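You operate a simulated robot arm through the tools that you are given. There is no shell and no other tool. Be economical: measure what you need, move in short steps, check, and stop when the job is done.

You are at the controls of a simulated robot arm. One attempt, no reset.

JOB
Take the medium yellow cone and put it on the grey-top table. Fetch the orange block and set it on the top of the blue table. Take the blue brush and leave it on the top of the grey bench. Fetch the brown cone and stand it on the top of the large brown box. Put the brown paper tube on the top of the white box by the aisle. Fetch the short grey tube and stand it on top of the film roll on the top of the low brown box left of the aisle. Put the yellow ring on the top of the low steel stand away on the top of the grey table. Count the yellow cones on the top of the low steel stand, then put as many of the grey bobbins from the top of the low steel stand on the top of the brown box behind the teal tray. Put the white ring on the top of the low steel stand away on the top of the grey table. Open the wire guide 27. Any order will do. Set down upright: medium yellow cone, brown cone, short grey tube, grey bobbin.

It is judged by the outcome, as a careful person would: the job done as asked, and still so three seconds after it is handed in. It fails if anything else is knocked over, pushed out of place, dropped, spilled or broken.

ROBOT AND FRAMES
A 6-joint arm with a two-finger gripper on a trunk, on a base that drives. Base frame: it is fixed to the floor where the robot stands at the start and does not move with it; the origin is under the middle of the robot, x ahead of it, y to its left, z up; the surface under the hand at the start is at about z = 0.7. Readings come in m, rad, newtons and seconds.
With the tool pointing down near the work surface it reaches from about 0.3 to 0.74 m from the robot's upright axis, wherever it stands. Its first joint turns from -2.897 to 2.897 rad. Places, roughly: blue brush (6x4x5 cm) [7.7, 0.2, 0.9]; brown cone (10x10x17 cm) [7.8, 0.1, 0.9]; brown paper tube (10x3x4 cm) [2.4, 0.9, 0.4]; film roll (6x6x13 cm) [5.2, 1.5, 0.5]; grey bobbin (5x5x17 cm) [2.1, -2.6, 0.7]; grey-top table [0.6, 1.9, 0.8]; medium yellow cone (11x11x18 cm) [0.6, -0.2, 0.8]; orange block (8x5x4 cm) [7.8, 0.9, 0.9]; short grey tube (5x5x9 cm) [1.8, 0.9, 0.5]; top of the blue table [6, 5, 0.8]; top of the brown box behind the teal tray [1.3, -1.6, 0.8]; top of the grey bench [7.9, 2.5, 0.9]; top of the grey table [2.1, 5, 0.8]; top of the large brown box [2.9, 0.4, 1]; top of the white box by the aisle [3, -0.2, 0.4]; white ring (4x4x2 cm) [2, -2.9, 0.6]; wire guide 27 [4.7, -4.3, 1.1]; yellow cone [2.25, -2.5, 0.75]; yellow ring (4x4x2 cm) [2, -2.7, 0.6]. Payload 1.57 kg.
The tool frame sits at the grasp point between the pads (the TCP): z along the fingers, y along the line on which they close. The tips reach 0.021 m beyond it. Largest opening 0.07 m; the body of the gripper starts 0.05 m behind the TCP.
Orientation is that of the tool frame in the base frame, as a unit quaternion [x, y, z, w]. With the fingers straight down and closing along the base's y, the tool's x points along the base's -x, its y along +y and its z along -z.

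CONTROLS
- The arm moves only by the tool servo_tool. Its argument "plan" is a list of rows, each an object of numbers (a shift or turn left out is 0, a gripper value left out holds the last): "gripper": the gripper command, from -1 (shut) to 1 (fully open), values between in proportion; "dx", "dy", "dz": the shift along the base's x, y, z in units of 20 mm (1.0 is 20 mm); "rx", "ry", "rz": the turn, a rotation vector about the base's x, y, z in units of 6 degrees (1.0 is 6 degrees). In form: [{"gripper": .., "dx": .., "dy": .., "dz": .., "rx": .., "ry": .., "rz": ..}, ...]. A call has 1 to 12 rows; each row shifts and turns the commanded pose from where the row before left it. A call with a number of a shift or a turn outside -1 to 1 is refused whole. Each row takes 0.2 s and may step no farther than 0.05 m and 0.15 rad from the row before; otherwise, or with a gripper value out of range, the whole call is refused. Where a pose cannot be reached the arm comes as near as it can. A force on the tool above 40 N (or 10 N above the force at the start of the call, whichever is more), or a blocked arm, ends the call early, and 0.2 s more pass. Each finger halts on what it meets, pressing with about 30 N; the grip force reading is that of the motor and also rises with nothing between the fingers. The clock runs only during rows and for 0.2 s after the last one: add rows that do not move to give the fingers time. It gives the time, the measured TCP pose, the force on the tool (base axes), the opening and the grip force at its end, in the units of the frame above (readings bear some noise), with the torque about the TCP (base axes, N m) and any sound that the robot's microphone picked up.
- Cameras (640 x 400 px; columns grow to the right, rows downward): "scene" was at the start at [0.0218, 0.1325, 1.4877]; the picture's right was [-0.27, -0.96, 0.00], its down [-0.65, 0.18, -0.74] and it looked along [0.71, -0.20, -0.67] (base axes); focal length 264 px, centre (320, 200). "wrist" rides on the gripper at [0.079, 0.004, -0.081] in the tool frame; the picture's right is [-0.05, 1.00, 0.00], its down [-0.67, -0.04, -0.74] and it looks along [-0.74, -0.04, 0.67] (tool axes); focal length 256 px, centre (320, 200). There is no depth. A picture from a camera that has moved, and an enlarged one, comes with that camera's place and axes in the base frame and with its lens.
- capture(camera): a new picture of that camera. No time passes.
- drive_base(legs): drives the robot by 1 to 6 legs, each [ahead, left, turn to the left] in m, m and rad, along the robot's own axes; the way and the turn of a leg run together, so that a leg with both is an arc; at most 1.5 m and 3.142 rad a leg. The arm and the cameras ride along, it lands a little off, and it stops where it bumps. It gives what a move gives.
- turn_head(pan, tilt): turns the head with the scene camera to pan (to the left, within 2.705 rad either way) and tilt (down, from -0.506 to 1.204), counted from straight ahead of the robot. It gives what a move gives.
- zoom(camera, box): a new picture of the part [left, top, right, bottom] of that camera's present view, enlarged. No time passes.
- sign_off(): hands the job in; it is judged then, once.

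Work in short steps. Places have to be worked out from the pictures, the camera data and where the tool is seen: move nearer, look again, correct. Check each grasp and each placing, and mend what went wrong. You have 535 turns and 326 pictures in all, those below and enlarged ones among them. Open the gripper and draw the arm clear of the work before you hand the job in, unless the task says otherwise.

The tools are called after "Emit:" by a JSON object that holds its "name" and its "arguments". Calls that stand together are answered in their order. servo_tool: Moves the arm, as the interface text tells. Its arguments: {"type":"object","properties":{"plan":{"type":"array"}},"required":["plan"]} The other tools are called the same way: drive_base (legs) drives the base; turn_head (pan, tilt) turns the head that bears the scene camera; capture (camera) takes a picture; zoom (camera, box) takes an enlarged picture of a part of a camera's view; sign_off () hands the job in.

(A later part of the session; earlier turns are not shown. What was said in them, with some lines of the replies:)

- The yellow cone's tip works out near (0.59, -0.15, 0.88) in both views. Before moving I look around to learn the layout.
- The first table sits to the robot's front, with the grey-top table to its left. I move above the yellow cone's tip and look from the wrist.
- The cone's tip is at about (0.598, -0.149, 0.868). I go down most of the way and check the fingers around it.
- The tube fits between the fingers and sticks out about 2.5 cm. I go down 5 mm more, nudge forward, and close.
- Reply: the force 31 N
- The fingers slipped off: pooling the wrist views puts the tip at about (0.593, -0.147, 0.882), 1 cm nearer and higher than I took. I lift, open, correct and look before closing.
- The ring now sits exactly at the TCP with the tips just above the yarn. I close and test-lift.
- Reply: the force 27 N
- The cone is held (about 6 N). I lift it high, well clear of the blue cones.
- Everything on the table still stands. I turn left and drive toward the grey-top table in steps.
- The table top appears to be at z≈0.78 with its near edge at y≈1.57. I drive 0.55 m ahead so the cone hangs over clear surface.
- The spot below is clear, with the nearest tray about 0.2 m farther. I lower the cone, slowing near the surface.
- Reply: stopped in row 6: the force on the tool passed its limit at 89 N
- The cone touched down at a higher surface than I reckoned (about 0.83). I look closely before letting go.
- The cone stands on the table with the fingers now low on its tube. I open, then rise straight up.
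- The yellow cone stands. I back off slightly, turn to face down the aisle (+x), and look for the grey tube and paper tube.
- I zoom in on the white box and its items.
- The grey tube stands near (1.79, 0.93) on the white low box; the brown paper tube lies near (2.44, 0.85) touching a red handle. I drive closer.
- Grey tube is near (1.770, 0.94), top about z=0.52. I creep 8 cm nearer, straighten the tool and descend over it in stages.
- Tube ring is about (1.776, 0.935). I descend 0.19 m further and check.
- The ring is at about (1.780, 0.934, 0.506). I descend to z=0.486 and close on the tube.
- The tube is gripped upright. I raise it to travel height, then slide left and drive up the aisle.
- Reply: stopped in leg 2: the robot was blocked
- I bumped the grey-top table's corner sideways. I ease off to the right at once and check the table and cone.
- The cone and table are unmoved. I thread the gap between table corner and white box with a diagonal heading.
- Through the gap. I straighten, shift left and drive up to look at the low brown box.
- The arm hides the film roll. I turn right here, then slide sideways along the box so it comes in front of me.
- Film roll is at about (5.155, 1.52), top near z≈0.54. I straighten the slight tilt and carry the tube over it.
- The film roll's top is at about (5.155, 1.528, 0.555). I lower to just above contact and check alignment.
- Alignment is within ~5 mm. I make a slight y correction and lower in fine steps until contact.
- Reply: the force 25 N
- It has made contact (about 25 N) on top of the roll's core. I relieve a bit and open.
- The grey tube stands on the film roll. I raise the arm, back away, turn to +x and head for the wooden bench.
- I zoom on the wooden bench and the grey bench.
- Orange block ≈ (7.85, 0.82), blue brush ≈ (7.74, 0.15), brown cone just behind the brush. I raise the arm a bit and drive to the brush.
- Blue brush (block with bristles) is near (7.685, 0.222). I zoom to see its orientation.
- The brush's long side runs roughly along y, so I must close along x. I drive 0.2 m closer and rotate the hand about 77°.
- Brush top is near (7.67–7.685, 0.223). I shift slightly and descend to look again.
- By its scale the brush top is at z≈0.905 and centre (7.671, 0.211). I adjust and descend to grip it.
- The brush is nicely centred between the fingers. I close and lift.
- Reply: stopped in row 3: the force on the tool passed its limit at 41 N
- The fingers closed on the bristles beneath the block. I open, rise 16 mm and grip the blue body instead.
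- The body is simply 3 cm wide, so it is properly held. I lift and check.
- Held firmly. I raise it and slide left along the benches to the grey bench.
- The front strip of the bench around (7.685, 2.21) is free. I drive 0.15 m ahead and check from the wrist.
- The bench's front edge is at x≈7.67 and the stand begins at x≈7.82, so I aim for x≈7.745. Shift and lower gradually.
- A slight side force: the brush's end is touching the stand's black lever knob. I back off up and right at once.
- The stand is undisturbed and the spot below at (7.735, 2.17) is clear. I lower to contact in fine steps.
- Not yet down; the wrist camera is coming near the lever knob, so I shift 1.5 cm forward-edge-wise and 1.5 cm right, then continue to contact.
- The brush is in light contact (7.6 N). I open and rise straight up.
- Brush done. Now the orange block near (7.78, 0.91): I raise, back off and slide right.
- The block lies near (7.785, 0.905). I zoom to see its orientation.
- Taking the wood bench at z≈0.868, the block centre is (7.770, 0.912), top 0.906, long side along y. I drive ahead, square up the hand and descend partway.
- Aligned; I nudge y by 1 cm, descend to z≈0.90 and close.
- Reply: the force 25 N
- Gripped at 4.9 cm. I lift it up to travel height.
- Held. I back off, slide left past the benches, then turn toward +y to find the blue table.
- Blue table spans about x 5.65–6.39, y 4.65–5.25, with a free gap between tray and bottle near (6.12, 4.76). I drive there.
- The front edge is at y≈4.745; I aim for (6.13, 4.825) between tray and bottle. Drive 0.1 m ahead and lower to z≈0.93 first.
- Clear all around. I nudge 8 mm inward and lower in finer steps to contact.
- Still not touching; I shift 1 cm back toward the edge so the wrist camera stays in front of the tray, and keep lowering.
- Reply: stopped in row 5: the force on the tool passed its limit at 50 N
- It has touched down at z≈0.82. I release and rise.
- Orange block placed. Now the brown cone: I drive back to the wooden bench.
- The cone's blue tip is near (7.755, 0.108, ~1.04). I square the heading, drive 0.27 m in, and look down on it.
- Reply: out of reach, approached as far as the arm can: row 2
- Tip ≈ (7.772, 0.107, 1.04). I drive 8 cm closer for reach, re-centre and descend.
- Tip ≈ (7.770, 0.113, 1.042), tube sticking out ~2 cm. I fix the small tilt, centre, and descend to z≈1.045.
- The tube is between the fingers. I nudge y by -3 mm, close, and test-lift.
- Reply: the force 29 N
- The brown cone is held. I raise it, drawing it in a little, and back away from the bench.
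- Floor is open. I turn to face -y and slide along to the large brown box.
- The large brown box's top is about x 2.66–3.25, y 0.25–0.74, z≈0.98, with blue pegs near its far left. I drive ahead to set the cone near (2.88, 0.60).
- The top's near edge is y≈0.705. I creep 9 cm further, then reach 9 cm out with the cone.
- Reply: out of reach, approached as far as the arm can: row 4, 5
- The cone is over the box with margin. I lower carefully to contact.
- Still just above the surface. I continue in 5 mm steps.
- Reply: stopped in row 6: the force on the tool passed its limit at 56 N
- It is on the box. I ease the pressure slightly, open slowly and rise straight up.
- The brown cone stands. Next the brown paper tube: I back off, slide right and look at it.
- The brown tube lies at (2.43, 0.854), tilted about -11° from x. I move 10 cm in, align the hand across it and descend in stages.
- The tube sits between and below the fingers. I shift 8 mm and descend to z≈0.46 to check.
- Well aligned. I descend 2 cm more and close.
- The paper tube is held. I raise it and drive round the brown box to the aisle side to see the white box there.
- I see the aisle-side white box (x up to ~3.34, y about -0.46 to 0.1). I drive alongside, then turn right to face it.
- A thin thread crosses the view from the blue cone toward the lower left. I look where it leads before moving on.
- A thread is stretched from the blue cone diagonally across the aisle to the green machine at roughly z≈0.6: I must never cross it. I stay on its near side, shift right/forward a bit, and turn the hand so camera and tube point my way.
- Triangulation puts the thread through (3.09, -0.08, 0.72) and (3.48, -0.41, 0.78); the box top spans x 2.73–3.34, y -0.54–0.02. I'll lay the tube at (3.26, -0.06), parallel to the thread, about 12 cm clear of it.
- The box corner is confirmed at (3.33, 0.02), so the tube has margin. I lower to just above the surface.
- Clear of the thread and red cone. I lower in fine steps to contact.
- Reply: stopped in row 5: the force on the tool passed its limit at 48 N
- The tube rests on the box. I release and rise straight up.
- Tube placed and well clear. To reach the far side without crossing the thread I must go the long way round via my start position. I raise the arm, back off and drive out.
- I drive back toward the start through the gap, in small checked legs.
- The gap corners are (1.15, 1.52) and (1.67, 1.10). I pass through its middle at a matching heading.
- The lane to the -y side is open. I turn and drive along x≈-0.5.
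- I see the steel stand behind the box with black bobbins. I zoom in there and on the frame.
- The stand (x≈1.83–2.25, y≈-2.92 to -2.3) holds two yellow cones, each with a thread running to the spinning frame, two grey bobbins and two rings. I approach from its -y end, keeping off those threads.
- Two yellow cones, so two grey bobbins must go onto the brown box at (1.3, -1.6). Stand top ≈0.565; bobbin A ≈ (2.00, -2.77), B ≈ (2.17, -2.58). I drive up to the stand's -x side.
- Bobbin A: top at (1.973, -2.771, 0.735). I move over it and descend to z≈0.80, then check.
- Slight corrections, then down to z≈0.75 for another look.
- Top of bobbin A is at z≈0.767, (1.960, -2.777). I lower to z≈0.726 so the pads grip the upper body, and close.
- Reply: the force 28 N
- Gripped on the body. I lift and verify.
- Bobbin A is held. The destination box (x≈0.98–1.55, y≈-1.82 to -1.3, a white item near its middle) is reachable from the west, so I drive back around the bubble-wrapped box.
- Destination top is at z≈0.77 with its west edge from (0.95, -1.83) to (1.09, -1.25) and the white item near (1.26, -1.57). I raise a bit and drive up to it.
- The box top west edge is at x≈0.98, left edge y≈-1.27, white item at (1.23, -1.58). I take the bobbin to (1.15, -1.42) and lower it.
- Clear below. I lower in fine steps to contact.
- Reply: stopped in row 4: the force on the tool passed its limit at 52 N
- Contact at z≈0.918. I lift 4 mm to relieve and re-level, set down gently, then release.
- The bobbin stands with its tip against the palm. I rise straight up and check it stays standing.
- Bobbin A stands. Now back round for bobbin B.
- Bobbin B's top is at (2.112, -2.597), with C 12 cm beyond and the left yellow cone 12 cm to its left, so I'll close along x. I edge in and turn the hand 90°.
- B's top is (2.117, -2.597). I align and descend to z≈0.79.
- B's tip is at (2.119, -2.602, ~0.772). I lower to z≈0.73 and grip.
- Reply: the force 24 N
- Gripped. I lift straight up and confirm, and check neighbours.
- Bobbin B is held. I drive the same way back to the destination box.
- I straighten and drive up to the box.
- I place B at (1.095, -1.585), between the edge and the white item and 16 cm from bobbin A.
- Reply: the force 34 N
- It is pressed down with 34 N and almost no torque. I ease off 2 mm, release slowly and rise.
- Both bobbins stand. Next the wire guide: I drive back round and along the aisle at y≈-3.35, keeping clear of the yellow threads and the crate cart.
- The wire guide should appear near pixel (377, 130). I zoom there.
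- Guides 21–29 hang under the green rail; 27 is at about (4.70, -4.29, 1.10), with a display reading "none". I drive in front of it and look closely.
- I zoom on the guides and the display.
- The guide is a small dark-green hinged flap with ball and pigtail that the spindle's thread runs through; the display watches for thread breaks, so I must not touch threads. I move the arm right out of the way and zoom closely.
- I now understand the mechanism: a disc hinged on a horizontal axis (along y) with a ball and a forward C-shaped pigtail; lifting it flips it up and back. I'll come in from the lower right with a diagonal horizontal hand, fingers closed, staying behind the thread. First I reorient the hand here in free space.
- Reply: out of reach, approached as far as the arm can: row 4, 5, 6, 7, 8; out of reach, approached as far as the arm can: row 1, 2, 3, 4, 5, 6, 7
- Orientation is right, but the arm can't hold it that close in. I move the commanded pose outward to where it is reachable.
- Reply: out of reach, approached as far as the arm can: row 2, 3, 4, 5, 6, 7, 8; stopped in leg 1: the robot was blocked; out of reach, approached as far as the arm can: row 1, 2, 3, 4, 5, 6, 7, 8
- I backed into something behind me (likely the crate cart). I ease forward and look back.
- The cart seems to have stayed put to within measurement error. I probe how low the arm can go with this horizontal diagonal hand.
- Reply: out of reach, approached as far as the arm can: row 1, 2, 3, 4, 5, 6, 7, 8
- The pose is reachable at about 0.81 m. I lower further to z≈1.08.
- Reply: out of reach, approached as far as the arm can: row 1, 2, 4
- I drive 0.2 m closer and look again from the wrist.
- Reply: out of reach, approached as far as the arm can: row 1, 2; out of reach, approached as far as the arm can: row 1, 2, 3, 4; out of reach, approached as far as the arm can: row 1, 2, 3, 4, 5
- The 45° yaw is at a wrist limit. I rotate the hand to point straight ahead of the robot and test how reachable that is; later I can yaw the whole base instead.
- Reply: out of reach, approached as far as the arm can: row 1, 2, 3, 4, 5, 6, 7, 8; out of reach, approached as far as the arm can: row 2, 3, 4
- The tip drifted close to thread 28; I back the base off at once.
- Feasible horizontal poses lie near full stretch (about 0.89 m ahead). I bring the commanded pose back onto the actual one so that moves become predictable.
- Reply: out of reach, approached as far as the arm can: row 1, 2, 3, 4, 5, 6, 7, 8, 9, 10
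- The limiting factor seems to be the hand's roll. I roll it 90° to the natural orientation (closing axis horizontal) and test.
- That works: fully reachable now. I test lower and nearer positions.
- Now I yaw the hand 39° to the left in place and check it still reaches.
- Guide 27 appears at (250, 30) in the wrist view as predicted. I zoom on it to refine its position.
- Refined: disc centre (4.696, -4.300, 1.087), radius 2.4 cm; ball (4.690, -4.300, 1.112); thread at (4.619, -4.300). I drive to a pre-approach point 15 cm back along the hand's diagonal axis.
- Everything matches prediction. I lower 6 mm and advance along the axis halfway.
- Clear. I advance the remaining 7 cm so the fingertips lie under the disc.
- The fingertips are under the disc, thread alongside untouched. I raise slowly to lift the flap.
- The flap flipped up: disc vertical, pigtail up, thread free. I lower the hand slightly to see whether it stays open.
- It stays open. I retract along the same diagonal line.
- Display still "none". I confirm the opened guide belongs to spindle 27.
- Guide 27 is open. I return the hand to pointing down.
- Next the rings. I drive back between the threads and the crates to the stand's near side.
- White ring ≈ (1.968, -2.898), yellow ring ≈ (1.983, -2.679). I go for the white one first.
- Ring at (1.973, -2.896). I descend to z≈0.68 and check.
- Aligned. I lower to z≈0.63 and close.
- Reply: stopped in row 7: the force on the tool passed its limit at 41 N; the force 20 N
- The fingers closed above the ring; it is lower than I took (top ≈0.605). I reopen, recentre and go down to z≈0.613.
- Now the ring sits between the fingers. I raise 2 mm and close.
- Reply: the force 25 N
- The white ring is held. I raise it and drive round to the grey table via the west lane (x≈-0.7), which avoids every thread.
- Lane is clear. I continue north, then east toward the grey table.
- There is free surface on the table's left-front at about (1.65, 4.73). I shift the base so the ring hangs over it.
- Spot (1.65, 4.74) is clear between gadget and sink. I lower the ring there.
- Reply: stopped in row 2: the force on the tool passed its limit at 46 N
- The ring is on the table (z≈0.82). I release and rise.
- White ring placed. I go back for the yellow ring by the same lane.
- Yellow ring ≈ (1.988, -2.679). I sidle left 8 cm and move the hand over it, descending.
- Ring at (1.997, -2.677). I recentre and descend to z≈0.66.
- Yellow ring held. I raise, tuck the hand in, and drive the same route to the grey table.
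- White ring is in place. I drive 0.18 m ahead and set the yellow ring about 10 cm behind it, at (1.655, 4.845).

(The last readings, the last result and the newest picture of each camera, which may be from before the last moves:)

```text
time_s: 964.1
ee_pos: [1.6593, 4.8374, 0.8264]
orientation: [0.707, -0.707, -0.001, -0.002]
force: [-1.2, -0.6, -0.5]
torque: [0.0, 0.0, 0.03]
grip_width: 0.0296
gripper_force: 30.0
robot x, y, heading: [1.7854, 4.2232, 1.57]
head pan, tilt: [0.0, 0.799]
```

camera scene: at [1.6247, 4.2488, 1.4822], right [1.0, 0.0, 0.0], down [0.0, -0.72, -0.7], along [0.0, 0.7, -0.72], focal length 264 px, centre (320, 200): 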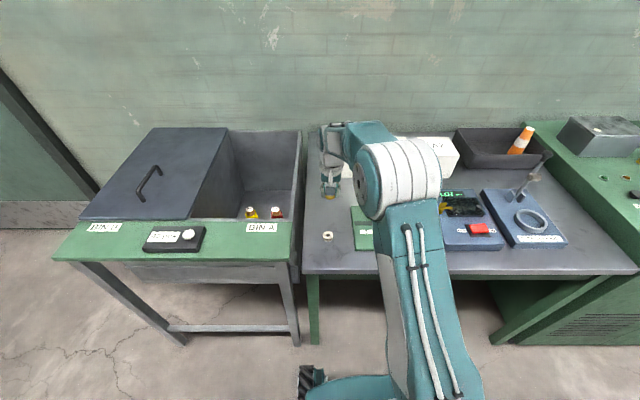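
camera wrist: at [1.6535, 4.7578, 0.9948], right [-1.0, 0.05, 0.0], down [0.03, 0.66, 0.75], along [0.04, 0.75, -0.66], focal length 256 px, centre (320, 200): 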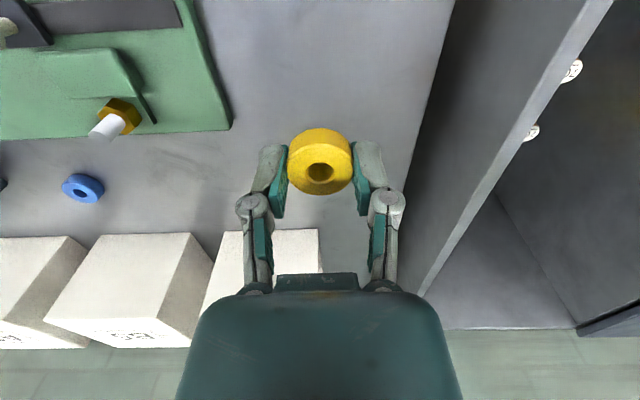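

Emit:
{"name": "servo_tool", "arguments": {"plan": [{"dz": -0.15}, {"dz": -0.15}, {"dz": -0.1}, {}]}}

```text
time_s: 965.1
ee_pos: [1.6591, 4.838, 0.8208]
orientation: [0.707, -0.707, -0.003, -0.003]
force: [-1.1, -3.5, 23.1]
torque: [-0.22, 0.07, 0.01]
grip_width: 0.0299
gripper_force: 30.9
robot x, y, heading: [1.7791, 4.2246, 1.564]
head pan, tilt: [0.0, 0.799]
```

Contact. I release and rise, then check.

Emit:
{"name": "servo_tool", "arguments": {"plan": [{"dz": 0.05}, {"gripper": 0}, {"gripper": 1}, {}, {"dz": 0.5}, {"dz": 1}, {"dz": 1}, {"dz": 1}, {"dz": 1}, {"dz": 1}, {"dz": 1}, {"dz": 1}]}}

Emit:
{"name": "capture", "arguments": {"camera": "wrist"}}

Emit:
{"name": "zoom", "arguments": {"camera": "scene", "box": [280, 110, 440, 260]}}

```text
time_s: 967.8
ee_pos: [1.6576, 4.8372, 0.9689]
orientation: [0.708, -0.707, -0.001, -0.001]
force: [0.3, 0.1, 0.2]
torque: [0.01, 0.04, 0.03]
grip_width: 0.0698
gripper_force: 0.1
robot x, y, heading: [1.7805, 4.2215, 1.572]
head pan, tilt: [0.0, 0.799]
```

```text
93 pictures are left
camera wrist: at [1.6543, 4.7592, 1.0502], right [-1.0, 0.05, 0.0], down [0.03, 0.66, 0.75], along [0.04, 0.75, -0.67], focal length 256 px, centre (320, 200)
```

wrist: 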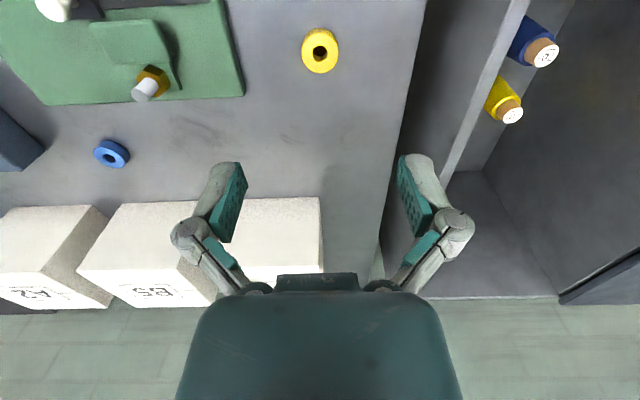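

```text
2.67 times, centred on (360, 185) of scene
camera zoom: at [1.6248, 4.2487, 1.4822], right [1.0, 0.0, 0.0], down [0.0, -0.72, -0.7], along [0.0, 0.7, -0.72], focal length 703 px, centre (213, 240)
```

zoom: 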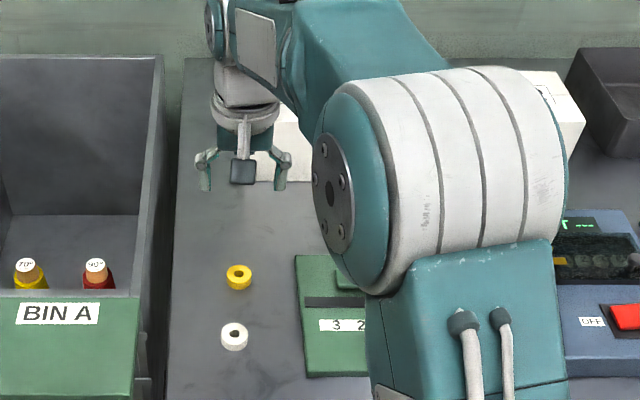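

Both rings are on the grey table. I raise the arm, back away, and do a final check of earlier placements from here.

Emit:
{"name": "servo_tool", "arguments": {"plan": [{"dz": 1}, {"dz": 1}, {"dz": 1}, {"dz": 1}]}}

Emit:
{"name": "drive_base", "arguments": {"legs": [[-0.6, 0, 0], [0, 0, -1.571]]}}

Emit:
{"name": "turn_head", "arguments": {"pan": -0.7, "tilt": 0.3}}

Emit:
{"name": "capture", "arguments": {"camera": "scene"}}

Emit:
{"name": "turn_head", "arguments": {"pan": -1.9, "tilt": 0.4}}

Emit:
{"name": "capture", "arguments": {"camera": "scene"}}

```text
time_s: 968.8
ee_pos: [1.6574, 4.8367, 1.051]
orientation: [0.707, -0.707, 0.0, -0.001]
force: [0.6, -0.9, -0.1]
torque: [-0.01, -0.02, 0.0]
grip_width: 0.0699
gripper_force: 0.0
robot x, y, heading: [1.7842, 4.2248, 1.565]
head pan, tilt: [0.0, 0.799]
```

```text
time_s: 976.0
ee_pos: [2.397, 3.7364, 1.0493]
orientation: [0.0, 1.0, -0.002, 0.002]
force: [-0.8, 0.0, -0.5]
torque: [0.02, 0.02, 0.01]
grip_width: 0.0702
gripper_force: 0.0
robot x, y, heading: [1.7863, 3.6101, -0.0]
head pan, tilt: [0.0, 0.799]
```

```text
time_s: 977.1
ee_pos: [2.3961, 3.7361, 1.0512]
orientation: [0.001, 1.0, -0.001, 0.002]
force: [0.3, 0.2, 0.3]
torque: [-0.01, 0.01, -0.02]
grip_width: 0.0703
gripper_force: 0.1
robot x, y, heading: [1.7846, 3.6113, -0.002]
head pan, tilt: [-0.7, 0.3]
```

```text
91 pictures are left
camera scene: at [1.7977, 3.7089, 1.5266], right [-0.64, -0.77, 0.0], down [-0.23, 0.19, -0.95], along [0.73, -0.62, -0.3], focal length 264 px, centre (320, 200)
```

scene: 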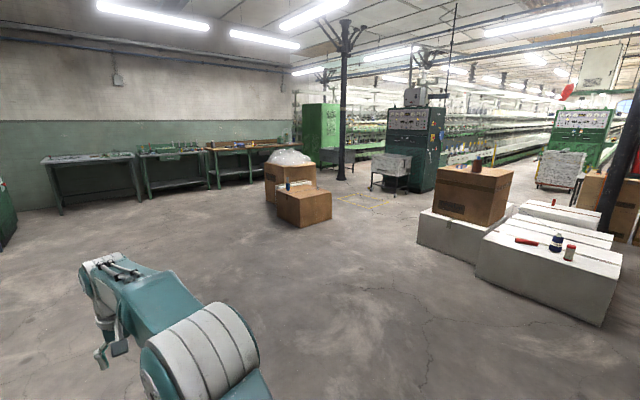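

```text
time_s: 978.5
ee_pos: [2.3961, 3.7365, 1.0508]
orientation: [0.0, 1.0, -0.001, 0.001]
force: [-0.7, 0.2, -0.3]
torque: [-0.02, -0.02, 0.01]
grip_width: 0.07
gripper_force: 0.1
robot x, y, heading: [1.7855, 3.6132, 0.004]
head pan, tilt: [-1.901, 0.4]
```

```text
90 pictures are left
camera scene: at [1.6963, 3.6813, 1.5176], right [-0.95, 0.32, 0.0], down [0.12, 0.37, -0.92], along [-0.3, -0.87, -0.39], focal length 264 px, centre (320, 200)
```

scene: 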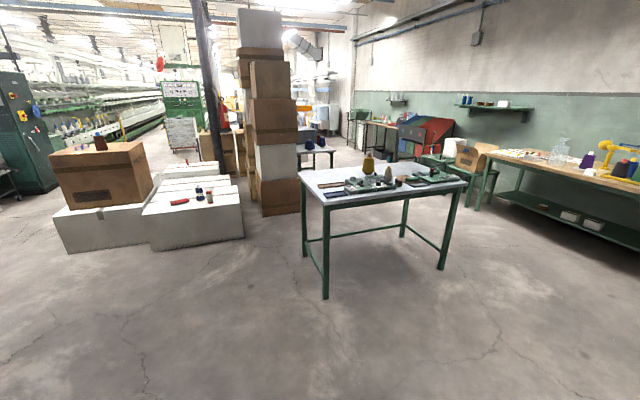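

I zoom once on the film roll stack and brown cone to make sure they still stand.

Emit:
{"name": "zoom", "arguments": {"camera": "scene", "box": [40, 120, 440, 260]}}

Emit:
{"name": "turn_head", "arguments": {"pan": -0.7, "tilt": 0.3}}

Emit:
{"name": "zoom", "arguments": {"camera": "scene", "box": [240, 140, 400, 240]}}

Emit:
{"name": "zoom", "arguments": {"camera": "scene", "box": [420, 140, 580, 240]}}

```text
1.60 times, centred on (240, 190) of scene
camera zoom: at [1.6963, 3.6813, 1.5176], right [-0.95, 0.32, 0.0], down [0.12, 0.37, -0.92], along [-0.3, -0.87, -0.39], focal length 422 px, centre (448, 216)
```

zoom: 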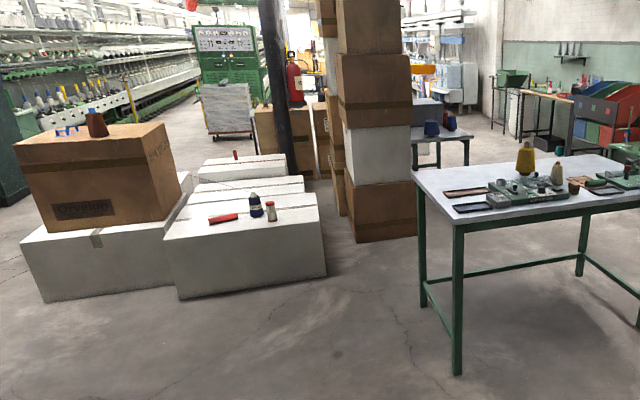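

```text
time_s: 979.9
ee_pos: [2.3969, 3.7356, 1.0504]
orientation: [0.0, 1.0, -0.001, 0.002]
force: [0.3, -0.1, 1.2]
torque: [0.02, 0.02, 0.0]
grip_width: 0.07
gripper_force: 0.1
robot x, y, heading: [1.785, 3.6095, 0.007]
head pan, tilt: [-0.7, 0.3]
```

```text
4.00 times, centred on (320, 190) of scene
camera zoom: at [1.7976, 3.7088, 1.5266], right [-0.64, -0.76, 0.0], down [-0.23, 0.19, -0.96], along [0.73, -0.62, -0.3], focal length 1055 px, centre (320, 240)
```

zoom: 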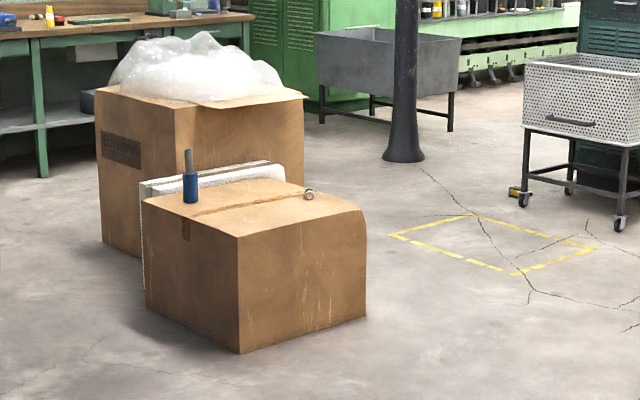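

```text
4.00 times, centred on (500, 190) of scene
camera zoom: at [1.7976, 3.7088, 1.5266], right [-0.64, -0.76, 0.0], down [-0.23, 0.19, -0.96], along [0.73, -0.62, -0.3], focal length 1055 px, centre (-400, 240)
```

zoom: 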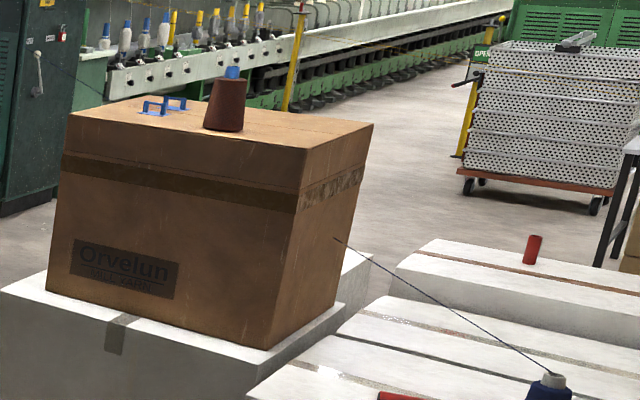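

Everything checked is standing and the thread is intact. The gripper is open and the arm is clear, so I hand in.

Emit:
{"name": "sign_off", "arguments": {}}

```text
The job is handed in.
```

I finished all ten tasks and handed the job in. I counted two yellow cones on the steel stand, so I moved two grey bobbins. The blue thread was intact in the last pictures, and the machine's thread-break display read "none" after I opened wire guide 27.

I bumped two things on the way: the grey-top table's corner, before that table was finished with, and the wheeled crate stack. Neither showed movement beyond a couple of centimetres. The brush also touched a lever knob on the grey bench lightly, and the stand looked undisturbed.
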